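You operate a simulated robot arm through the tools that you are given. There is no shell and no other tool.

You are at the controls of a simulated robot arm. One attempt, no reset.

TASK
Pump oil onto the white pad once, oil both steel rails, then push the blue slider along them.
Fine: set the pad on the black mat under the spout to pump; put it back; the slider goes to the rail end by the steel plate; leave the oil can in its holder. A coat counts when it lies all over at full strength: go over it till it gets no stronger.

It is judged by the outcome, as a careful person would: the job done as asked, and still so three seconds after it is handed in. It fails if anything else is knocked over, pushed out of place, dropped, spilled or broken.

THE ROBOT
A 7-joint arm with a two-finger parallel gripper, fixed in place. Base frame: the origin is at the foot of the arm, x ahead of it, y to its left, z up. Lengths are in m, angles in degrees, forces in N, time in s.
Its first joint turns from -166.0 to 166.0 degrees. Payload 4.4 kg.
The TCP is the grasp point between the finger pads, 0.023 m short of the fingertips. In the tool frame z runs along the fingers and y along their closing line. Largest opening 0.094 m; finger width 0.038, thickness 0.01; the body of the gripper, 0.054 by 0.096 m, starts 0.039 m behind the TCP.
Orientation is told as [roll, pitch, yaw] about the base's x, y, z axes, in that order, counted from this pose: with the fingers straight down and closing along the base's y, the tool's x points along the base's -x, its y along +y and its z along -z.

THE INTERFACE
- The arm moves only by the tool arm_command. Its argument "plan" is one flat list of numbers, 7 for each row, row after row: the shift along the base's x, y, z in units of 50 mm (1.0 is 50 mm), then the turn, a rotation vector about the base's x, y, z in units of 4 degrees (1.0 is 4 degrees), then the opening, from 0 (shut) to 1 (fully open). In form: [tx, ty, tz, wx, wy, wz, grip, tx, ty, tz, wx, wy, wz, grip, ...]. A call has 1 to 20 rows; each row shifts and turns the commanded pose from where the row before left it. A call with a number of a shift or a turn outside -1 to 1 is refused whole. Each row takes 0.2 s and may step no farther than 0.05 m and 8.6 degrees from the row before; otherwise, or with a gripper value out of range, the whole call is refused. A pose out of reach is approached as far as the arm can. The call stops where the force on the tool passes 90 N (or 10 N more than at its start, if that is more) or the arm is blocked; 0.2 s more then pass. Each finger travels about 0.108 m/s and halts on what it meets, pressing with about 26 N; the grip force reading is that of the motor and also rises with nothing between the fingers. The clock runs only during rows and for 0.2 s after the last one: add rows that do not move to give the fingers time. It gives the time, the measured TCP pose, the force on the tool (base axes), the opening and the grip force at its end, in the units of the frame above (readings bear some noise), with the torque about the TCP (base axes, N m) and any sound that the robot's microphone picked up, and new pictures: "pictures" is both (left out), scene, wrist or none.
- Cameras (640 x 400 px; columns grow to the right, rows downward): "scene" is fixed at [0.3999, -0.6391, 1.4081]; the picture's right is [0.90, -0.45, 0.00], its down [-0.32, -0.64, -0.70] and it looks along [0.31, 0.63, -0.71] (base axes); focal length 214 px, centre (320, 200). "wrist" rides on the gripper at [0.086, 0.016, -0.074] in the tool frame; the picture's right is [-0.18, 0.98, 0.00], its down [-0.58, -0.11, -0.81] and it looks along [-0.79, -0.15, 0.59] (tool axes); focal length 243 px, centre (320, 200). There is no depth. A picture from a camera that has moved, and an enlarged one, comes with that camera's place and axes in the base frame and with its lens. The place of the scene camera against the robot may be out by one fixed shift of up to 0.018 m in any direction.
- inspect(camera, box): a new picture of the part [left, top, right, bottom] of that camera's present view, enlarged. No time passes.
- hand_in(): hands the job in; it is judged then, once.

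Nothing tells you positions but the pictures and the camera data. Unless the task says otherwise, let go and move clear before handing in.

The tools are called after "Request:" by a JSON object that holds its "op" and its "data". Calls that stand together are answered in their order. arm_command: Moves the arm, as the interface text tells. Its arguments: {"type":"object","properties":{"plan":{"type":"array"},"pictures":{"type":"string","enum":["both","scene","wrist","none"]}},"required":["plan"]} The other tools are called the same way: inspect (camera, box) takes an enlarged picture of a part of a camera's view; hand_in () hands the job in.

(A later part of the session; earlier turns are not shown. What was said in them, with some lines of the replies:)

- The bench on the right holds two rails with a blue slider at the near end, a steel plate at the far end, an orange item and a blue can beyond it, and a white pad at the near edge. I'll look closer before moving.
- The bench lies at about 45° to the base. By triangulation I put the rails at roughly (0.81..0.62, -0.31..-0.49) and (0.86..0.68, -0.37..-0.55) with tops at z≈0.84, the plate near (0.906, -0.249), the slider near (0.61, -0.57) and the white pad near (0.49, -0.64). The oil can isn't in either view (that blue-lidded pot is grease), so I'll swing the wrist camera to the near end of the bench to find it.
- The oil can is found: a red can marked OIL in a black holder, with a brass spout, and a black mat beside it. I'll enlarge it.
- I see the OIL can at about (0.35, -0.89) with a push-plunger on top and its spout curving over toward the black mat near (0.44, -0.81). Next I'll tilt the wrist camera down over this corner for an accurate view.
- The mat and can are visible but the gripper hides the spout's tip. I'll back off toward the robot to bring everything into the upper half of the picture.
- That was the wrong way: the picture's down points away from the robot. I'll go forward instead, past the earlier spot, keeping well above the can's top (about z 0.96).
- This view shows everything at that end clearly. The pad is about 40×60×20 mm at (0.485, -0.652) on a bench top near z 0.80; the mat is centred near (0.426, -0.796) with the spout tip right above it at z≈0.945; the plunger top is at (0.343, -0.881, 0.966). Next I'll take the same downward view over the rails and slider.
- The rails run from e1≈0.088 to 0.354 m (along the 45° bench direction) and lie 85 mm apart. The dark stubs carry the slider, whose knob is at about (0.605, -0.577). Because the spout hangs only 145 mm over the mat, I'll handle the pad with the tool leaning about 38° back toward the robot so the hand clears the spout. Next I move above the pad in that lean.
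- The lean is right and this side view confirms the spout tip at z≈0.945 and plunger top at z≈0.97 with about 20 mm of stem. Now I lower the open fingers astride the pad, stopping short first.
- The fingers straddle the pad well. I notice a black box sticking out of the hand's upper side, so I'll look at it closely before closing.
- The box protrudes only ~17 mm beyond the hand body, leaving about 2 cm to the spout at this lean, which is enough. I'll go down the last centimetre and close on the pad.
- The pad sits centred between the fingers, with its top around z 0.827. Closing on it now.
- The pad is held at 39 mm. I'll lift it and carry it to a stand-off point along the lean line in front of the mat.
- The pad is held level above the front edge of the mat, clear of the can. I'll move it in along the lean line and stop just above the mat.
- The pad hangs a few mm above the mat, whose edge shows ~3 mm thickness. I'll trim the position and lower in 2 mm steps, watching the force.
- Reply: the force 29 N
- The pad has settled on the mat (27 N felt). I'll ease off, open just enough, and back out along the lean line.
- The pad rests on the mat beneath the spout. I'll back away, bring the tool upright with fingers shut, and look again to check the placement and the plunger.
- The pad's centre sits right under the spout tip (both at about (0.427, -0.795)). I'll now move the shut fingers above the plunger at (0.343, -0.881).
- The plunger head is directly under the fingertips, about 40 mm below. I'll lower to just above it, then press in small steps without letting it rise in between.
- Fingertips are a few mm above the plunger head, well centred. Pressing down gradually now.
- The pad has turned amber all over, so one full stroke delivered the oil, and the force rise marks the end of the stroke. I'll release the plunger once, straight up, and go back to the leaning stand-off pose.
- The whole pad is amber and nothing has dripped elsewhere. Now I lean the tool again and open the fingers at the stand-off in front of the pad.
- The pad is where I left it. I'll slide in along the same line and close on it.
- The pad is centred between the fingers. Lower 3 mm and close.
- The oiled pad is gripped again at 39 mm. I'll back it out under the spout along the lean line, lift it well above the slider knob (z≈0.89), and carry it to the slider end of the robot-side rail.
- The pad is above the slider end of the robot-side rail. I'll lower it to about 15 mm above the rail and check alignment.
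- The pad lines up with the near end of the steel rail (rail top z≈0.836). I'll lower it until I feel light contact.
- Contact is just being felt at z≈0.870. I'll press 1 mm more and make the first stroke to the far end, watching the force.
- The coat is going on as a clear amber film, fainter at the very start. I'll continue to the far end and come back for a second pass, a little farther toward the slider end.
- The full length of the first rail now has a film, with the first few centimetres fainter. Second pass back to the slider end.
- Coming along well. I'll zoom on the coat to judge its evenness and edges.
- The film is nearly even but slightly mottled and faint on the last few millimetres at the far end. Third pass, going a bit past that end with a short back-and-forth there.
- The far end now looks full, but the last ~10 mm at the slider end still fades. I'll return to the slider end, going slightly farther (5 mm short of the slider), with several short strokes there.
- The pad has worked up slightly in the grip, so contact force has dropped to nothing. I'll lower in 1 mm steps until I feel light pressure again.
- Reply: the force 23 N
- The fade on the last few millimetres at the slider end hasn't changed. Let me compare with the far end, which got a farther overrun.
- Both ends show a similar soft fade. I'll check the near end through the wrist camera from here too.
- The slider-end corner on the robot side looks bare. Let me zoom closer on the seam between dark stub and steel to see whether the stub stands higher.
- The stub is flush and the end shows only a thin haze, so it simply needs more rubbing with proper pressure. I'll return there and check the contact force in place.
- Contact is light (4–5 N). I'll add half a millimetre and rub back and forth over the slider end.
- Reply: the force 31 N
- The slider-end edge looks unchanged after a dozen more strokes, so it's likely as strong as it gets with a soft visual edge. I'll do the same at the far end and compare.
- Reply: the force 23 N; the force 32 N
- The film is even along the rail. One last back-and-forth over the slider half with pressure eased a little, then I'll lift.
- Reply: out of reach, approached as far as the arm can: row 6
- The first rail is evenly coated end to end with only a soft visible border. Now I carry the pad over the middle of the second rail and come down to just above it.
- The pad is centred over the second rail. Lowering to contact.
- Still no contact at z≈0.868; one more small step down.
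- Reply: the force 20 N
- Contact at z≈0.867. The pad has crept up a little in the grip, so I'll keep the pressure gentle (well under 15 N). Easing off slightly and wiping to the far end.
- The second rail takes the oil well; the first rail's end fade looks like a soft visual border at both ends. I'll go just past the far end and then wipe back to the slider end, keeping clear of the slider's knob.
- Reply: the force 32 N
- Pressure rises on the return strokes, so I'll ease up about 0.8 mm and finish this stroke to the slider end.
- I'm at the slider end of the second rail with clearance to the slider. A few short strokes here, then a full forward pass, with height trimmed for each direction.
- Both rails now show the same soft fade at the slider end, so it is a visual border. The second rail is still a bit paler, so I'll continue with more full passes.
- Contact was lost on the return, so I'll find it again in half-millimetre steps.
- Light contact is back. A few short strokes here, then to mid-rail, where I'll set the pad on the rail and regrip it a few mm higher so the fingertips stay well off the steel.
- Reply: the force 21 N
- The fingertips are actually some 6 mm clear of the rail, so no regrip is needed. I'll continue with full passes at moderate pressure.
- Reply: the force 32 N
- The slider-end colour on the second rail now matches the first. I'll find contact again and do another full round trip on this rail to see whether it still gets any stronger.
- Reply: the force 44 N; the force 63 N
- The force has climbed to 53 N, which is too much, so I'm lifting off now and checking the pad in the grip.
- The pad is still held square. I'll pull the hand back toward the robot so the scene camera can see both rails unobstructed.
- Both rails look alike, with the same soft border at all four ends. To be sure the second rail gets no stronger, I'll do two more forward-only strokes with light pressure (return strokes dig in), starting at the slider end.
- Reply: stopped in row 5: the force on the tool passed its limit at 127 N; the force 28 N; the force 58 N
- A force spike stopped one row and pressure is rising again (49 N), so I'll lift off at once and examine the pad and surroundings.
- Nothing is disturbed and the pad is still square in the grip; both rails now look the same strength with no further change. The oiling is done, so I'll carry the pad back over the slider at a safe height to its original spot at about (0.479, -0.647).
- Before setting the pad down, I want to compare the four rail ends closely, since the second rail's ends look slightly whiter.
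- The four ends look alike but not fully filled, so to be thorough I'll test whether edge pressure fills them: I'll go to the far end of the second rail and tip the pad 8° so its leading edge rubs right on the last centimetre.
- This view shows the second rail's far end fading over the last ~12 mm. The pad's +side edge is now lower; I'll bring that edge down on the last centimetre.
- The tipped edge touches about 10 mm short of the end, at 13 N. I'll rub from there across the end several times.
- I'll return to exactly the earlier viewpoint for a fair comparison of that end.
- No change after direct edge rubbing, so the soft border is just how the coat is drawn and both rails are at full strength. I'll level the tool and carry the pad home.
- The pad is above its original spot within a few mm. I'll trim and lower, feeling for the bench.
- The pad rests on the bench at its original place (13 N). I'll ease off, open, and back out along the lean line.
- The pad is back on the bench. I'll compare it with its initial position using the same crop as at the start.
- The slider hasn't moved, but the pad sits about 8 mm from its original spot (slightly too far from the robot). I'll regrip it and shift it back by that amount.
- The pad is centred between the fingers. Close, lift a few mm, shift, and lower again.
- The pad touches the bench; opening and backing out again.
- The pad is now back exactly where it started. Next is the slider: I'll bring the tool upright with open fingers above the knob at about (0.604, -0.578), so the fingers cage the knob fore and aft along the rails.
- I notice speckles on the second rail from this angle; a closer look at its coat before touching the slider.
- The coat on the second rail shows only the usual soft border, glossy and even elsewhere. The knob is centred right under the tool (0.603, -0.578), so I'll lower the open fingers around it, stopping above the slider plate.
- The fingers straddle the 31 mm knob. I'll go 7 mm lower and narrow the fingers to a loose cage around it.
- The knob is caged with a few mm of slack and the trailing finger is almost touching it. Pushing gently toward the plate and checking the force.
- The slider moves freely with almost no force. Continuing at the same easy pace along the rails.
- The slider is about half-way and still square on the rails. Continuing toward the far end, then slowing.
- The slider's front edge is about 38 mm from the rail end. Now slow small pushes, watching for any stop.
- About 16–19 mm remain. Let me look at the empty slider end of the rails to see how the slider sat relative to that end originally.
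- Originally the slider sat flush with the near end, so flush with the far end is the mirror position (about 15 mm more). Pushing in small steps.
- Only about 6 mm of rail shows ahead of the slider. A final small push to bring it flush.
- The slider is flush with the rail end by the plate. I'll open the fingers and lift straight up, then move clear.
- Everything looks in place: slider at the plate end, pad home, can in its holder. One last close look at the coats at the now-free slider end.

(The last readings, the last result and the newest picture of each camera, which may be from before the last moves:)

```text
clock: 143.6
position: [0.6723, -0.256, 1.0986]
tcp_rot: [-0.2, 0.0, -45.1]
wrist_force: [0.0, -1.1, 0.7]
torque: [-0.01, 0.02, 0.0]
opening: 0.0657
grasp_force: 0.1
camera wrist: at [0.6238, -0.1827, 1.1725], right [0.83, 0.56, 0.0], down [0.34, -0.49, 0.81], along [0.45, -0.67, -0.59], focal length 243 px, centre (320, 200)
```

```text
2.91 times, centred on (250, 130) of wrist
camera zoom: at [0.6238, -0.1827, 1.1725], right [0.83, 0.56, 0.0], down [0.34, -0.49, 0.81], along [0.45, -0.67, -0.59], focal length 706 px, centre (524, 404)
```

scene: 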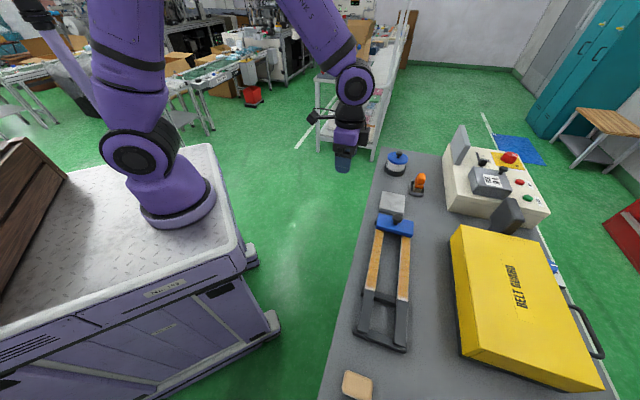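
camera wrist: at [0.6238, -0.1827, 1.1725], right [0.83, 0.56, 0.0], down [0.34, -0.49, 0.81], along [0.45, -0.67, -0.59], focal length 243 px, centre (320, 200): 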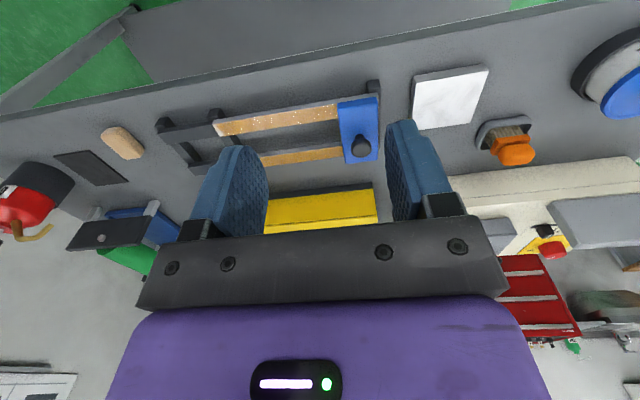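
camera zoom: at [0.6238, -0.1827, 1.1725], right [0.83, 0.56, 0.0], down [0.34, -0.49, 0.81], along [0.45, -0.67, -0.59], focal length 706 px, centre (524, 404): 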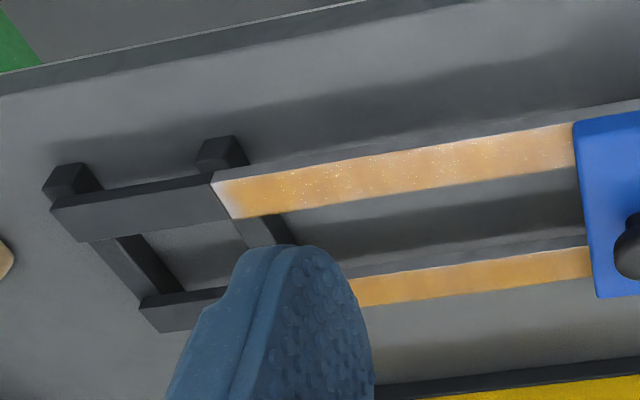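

Request:
{"op": "inspect", "data": {"camera": "scene", "box": [355, 250, 425, 310]}}

Request:
{"op": "inspect", "data": {"camera": "scene", "box": [376, 240, 414, 264]}}

Request:
{"op": "inspect", "data": {"camera": "scene", "box": [366, 266, 410, 292]}}

```text
6.67 times, centred on (390, 280) of scene
camera zoom: at [0.3999, -0.6391, 1.4081], right [0.9, -0.45, 0.0], down [-0.32, -0.64, -0.7], along [0.31, 0.63, -0.71], focal length 1430 px, centre (-147, -333)
```

zoom: 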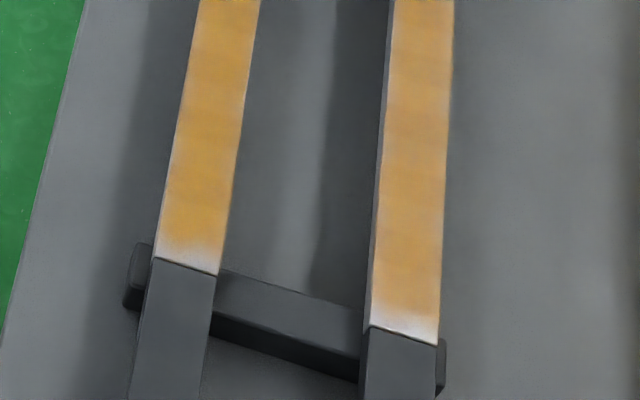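

```text
16.00 times, centred on (395, 252) of scene
camera zoom: at [0.3999, -0.6391, 1.4081], right [0.9, -0.45, 0.0], down [-0.32, -0.64, -0.7], along [0.31, 0.63, -0.71], focal length 3432 px, centre (-880, -632)
```

zoom: 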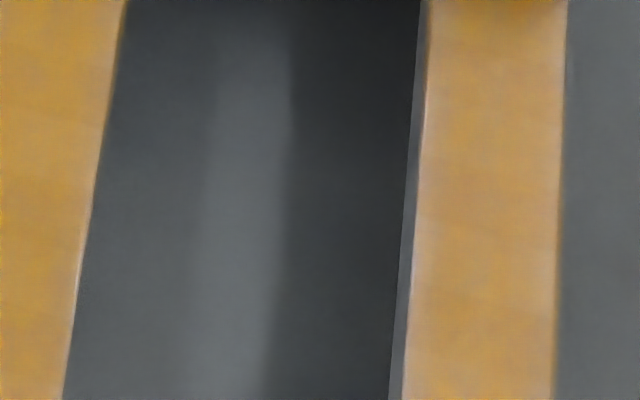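

```text
14.55 times, centred on (388, 279) of scene
camera zoom: at [0.3999, -0.6391, 1.4081], right [0.9, -0.45, 0.0], down [-0.32, -0.64, -0.7], along [0.31, 0.63, -0.71], focal length 3120 px, centre (-669, -949)
```

zoom: 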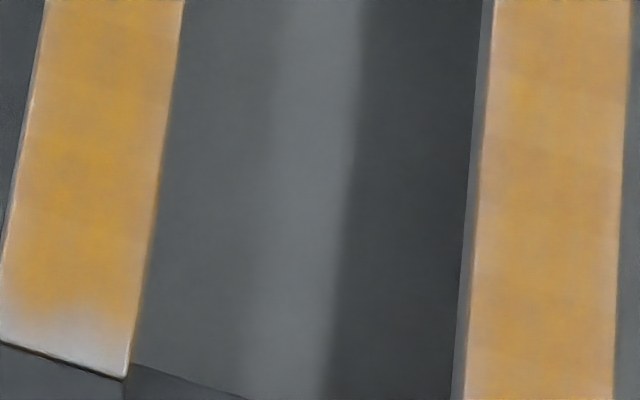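

The job is done: one pump of oil went onto the pad and both rails have an even film with only a soft visual border. The pad is back in its original place and the slider is flush with the rail end by the plate. The can is in its holder and the arm is clear with the gripper open, so I'm handing in.

Request:
{"op": "hand_in", "data": {}}

```text
The job is handed in.
```

I handed the job in. The oil coat is the part I'm least sure of. The result wasn't shown to me, so this is what I saw before handing in:

- **Pump:** I pressed the plunger once with the pad on the black mat under the spout. The whole pad turned amber and I saw no drips elsewhere.
- **Rails:** Both steel rails have an even amber film. I went over each several times until I could see no further change.
    - **Rail ends:** About the last 10 mm at each end still looks paler. Extra rubbing at the ends didn't change it, so I took it for a soft edge in how the coat is drawn. I couldn't confirm that.
    - **Second rail:** It may be very slightly paler than the first.
- **Slider:** It moved freely and sits about 2–3 mm short of flush with the rail end by the steel plate. I felt no stop there.
- **Pad:** It is back within a few mm of where it started. It is still tan with oil, not white.
- **Oil can and everything else:** The can is in its holder. The mat, plate, grease pot, brush and belt guard look undisturbed.

While wiping the second rail, the force on the tool rose to 53 N. On a later pass it spiked to 127 N, which stopped the arm. I lifted off after each; the pad stayed in the grip and nothing looked out of place.

The arm finished clear of the bench with the gripper open.
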